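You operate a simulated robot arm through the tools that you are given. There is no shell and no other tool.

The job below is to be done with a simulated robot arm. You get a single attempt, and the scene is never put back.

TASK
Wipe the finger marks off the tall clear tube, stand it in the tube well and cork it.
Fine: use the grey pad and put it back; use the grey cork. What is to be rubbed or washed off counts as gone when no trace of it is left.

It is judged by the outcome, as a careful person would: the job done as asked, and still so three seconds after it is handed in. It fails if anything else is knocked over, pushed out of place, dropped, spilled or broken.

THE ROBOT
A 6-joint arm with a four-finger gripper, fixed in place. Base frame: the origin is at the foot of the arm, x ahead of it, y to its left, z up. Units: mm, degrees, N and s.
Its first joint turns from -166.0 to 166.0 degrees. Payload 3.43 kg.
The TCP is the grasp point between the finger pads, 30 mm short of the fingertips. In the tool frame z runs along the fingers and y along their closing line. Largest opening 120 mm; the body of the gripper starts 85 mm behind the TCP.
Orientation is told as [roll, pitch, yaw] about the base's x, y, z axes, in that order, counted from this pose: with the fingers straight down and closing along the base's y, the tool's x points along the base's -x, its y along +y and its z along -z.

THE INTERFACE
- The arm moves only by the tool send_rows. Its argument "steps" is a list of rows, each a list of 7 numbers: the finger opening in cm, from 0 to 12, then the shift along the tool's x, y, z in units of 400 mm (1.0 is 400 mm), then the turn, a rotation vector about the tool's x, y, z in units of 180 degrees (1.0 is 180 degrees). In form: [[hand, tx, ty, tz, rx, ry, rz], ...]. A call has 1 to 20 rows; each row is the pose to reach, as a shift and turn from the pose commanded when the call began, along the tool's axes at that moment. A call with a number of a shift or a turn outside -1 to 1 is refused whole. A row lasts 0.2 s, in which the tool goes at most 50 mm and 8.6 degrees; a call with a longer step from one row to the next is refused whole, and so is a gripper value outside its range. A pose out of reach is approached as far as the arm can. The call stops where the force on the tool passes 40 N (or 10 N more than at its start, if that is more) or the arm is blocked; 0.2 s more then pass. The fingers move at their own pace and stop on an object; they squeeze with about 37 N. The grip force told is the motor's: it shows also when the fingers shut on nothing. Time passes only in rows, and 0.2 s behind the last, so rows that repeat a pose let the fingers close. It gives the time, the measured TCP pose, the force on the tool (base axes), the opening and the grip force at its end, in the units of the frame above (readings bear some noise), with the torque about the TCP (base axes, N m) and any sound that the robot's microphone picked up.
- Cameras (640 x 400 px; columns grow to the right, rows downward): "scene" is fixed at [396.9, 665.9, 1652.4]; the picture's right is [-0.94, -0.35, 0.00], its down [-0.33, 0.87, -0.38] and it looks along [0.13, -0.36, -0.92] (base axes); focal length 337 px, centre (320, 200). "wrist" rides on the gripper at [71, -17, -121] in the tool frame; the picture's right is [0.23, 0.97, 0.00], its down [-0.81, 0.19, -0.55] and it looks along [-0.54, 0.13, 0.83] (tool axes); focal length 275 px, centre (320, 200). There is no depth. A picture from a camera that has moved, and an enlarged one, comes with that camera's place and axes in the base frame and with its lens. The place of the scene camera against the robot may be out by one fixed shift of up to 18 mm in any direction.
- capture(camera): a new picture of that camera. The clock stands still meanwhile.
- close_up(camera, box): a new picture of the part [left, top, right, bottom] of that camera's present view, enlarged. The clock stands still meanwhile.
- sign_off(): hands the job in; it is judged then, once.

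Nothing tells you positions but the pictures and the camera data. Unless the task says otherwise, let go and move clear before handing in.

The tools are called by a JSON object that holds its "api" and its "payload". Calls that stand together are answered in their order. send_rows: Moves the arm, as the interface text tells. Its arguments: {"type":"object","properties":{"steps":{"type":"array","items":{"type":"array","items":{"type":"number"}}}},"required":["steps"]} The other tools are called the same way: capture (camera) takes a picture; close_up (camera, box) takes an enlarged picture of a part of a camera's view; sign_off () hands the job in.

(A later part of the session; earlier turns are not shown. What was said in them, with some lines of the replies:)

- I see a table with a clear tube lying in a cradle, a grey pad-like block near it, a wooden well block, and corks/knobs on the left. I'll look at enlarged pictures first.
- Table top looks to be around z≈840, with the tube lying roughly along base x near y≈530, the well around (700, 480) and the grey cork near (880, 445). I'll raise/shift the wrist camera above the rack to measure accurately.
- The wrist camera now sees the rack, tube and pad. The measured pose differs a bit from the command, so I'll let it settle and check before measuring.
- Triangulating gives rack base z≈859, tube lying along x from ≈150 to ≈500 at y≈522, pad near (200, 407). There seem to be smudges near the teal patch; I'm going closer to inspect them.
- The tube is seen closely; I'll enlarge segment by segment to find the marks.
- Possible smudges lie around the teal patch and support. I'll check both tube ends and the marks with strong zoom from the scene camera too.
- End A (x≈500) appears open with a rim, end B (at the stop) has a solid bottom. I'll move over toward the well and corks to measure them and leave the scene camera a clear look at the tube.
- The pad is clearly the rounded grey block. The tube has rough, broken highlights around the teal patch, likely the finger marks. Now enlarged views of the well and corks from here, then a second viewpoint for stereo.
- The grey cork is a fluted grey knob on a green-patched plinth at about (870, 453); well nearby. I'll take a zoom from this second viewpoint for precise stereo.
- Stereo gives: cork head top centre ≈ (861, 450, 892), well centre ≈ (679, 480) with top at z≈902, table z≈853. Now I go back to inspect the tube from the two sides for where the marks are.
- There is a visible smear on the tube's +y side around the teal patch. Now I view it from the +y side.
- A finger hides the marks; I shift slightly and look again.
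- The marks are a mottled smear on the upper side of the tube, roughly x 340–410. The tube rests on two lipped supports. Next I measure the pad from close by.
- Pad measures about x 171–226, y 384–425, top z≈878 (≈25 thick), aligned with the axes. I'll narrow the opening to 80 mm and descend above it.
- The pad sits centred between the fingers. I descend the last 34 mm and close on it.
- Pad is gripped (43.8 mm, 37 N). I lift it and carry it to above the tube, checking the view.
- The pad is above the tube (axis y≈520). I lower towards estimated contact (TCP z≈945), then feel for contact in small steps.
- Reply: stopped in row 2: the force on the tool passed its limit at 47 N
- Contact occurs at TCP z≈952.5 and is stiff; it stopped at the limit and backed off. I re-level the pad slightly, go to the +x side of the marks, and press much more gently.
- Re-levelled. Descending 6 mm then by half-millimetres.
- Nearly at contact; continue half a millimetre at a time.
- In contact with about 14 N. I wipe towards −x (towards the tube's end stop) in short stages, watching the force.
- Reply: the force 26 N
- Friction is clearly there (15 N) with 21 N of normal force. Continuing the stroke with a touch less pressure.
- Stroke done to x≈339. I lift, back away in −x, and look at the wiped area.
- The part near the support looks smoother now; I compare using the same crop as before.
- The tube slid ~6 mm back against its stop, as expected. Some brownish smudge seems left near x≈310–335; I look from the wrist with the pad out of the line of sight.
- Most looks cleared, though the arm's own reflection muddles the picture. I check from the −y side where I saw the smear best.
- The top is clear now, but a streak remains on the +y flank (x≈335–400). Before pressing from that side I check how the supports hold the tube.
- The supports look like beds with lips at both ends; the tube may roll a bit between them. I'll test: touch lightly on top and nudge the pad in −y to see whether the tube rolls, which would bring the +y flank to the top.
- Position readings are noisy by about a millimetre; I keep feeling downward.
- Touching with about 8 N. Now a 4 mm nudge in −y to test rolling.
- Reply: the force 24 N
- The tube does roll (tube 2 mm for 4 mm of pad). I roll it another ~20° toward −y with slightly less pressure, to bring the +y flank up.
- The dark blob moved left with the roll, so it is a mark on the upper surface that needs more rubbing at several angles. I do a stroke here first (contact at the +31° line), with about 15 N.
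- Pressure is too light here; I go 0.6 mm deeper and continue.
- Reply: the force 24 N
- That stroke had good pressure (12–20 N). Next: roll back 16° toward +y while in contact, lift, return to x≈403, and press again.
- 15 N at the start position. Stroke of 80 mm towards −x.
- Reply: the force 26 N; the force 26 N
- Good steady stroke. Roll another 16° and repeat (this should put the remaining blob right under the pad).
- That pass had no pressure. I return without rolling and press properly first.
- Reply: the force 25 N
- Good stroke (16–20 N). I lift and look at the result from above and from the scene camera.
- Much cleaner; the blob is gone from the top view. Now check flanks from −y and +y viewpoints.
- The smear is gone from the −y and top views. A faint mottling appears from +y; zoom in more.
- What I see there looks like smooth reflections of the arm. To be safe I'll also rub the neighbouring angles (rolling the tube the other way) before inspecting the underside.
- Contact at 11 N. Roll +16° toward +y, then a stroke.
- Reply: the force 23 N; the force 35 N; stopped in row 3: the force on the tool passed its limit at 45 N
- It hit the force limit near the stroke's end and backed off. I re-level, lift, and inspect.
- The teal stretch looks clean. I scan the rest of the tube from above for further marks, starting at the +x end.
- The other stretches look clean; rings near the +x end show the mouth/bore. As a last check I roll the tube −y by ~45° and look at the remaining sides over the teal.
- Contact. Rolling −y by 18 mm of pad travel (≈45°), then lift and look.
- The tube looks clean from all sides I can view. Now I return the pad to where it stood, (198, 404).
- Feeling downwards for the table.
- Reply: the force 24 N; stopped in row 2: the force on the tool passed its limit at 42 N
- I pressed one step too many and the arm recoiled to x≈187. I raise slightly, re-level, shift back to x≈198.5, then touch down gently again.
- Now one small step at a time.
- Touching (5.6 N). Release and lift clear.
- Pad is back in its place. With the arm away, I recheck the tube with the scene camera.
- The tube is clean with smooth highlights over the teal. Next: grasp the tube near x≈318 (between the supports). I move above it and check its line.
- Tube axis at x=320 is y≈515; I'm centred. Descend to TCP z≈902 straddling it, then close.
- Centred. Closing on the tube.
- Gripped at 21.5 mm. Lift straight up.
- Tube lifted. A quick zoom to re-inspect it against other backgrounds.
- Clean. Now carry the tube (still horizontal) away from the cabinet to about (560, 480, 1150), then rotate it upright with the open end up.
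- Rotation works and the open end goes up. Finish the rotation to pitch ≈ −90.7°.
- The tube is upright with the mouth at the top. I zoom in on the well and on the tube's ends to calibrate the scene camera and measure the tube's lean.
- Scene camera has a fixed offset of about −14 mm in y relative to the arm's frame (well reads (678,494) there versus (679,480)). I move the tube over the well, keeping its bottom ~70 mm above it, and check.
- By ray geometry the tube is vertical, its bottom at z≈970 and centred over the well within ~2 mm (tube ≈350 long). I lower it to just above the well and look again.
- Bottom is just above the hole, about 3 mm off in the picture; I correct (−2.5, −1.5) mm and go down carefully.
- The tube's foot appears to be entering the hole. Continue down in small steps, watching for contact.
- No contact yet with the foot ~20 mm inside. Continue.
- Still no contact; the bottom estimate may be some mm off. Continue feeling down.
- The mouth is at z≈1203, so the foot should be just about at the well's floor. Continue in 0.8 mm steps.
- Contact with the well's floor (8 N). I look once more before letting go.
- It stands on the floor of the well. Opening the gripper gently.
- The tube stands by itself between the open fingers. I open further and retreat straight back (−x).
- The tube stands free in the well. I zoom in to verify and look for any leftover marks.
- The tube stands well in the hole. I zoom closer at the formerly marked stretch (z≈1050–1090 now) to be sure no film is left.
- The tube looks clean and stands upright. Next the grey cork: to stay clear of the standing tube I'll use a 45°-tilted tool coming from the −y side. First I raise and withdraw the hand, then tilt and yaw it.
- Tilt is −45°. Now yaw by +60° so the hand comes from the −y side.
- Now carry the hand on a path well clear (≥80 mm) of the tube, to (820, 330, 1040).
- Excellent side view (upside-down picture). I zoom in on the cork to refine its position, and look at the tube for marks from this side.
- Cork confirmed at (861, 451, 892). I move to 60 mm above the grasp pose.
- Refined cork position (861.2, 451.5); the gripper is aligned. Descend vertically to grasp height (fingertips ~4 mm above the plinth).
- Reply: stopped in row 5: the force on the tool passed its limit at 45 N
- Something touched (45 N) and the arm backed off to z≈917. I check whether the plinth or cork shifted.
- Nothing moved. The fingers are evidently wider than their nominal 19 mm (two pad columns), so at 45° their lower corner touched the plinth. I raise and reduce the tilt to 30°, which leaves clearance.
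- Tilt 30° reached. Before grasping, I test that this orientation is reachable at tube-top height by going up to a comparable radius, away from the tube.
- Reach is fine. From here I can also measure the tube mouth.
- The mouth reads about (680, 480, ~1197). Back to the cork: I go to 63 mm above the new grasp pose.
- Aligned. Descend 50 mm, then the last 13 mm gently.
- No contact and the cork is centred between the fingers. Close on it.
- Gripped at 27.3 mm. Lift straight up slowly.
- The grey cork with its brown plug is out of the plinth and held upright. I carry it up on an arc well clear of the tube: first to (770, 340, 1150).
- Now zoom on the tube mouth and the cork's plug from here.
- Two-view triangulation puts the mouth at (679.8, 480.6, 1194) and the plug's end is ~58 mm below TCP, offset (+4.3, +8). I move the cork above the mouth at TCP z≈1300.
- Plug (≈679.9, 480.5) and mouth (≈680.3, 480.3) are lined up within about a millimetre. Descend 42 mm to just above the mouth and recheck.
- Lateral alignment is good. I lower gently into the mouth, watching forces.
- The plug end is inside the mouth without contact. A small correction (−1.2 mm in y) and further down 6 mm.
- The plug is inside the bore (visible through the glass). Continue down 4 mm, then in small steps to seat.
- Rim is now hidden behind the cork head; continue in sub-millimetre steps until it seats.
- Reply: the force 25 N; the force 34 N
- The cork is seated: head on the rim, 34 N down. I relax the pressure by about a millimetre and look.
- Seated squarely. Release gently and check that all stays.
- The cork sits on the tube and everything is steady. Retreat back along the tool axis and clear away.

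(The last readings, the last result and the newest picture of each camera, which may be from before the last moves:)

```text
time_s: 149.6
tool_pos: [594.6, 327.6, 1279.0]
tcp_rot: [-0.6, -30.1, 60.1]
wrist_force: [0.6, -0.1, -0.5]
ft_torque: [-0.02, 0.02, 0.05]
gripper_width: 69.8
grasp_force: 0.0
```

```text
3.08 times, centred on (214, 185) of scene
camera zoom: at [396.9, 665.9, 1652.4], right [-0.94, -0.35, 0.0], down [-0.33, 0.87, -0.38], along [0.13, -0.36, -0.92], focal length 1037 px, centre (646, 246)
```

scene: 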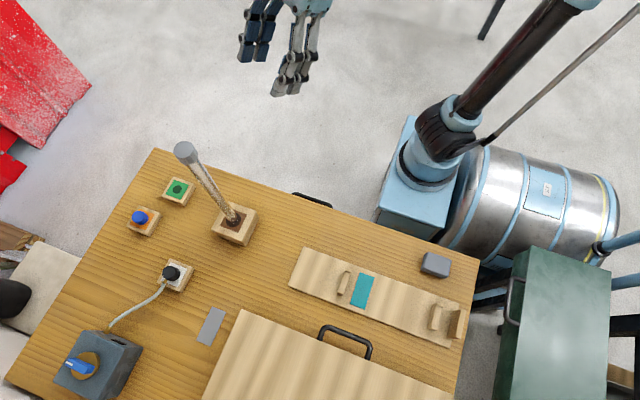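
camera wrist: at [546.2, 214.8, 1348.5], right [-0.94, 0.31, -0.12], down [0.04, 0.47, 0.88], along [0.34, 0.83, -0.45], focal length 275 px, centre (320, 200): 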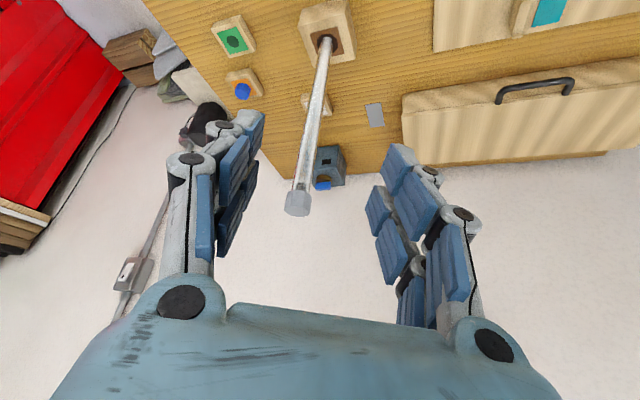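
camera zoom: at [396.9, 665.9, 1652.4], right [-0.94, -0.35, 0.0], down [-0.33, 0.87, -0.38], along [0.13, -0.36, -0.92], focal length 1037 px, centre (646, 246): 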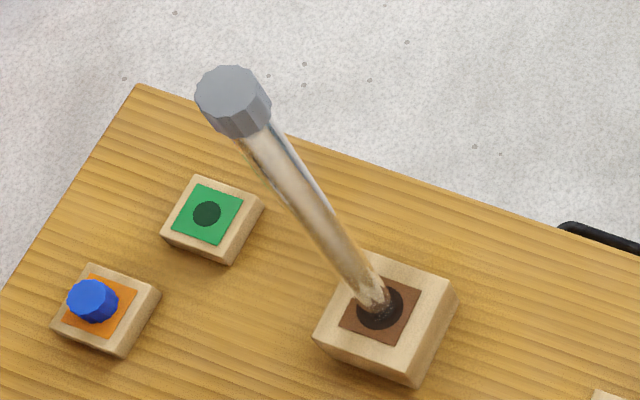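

Everything stands as it should. Final checks: the tube for any trace of marks, the cork's seating, and the pad's place versus the start.

{"api": "close_up", "payload": {"camera": "wrist", "box": [270, 150, 350, 220]}}

{"api": "close_up", "payload": {"camera": "wrist", "box": [270, 90, 366, 150]}}

{"api": "close_up", "payload": {"camera": "wrist", "box": [280, 30, 376, 90]}}

{"api": "close_up", "payload": {"camera": "scene", "box": [400, 240, 464, 280]}}

{"api": "close_up", "payload": {"camera": "scene", "box": [180, 150, 260, 230]}}

```text
5.71 times, centred on (310, 185) of wrist
camera zoom: at [546.2, 214.8, 1348.5], right [-0.94, 0.31, -0.12], down [0.04, 0.47, 0.88], along [0.34, 0.83, -0.45], focal length 1573 px, centre (377, 286)
```

zoom: 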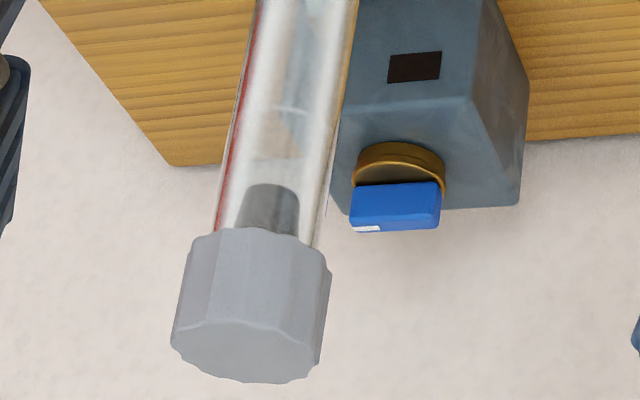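

```text
6.67 times, centred on (318, 120) of wrist
camera zoom: at [546.2, 214.8, 1348.5], right [-0.94, 0.31, -0.12], down [0.04, 0.47, 0.88], along [0.34, 0.83, -0.45], focal length 1835 px, centre (333, 733)
```

zoom: 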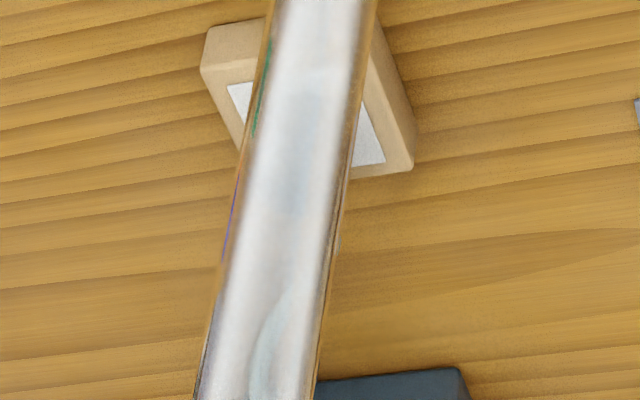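

```text
6.67 times, centred on (328, 60) of wrist
camera zoom: at [546.2, 214.8, 1348.5], right [-0.94, 0.31, -0.12], down [0.04, 0.47, 0.88], along [0.34, 0.83, -0.45], focal length 1835 px, centre (267, 1133)
```

zoom: 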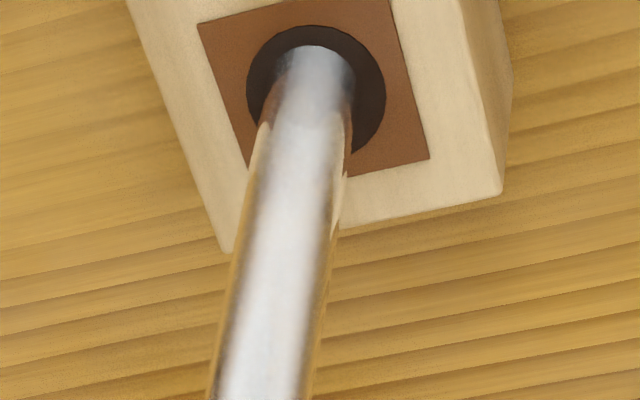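

```text
10.00 times, centred on (432, 260) of scene
camera zoom: at [396.9, 665.9, 1652.4], right [-0.94, -0.35, 0.0], down [-0.33, 0.87, -0.38], along [0.13, -0.36, -0.92], focal length 3371 px, centre (-800, -400)
```

zoom: 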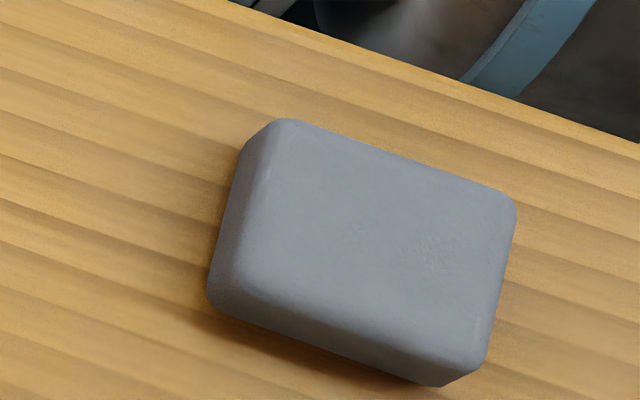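

```text
5.00 times, centred on (220, 190) of scene
camera zoom: at [396.9, 665.9, 1652.4], right [-0.94, -0.35, 0.0], down [-0.33, 0.87, -0.38], along [0.13, -0.36, -0.92], focal length 1685 px, centre (820, 250)
```

zoom: 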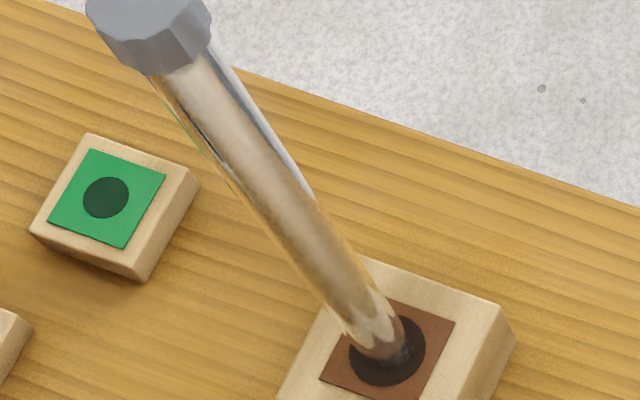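

The tube is clean, upright in the well and corked with the grey cork. The pad is back within about 2 mm of where it started, nothing else was disturbed, and the arm is clear. I hand the job in.

{"api": "sign_off", "payload": {}}

```text
The job is handed in.
```

The job is handed in: the tube has been wiped with the grey pad. It stands upright in the tube well with the grey cork fully seated.

- **Marks:** I saw no trace of the finger marks from any angle I could view. That includes rolling the tube on its supports and checking again after it was standing. I could not view the side of the tube now facing away from the arm directly, only through the glass.
- **Pad:** it is back within about 2 mm of where it started.
- **Other items:** I saw nothing else moved or knocked over. The gripper touched the cork's wooden stand once at about 45 N on the first try. I checked afterwards and the stand had not shifted.

The gripper let go of everything and the arm was clear when I handed in.
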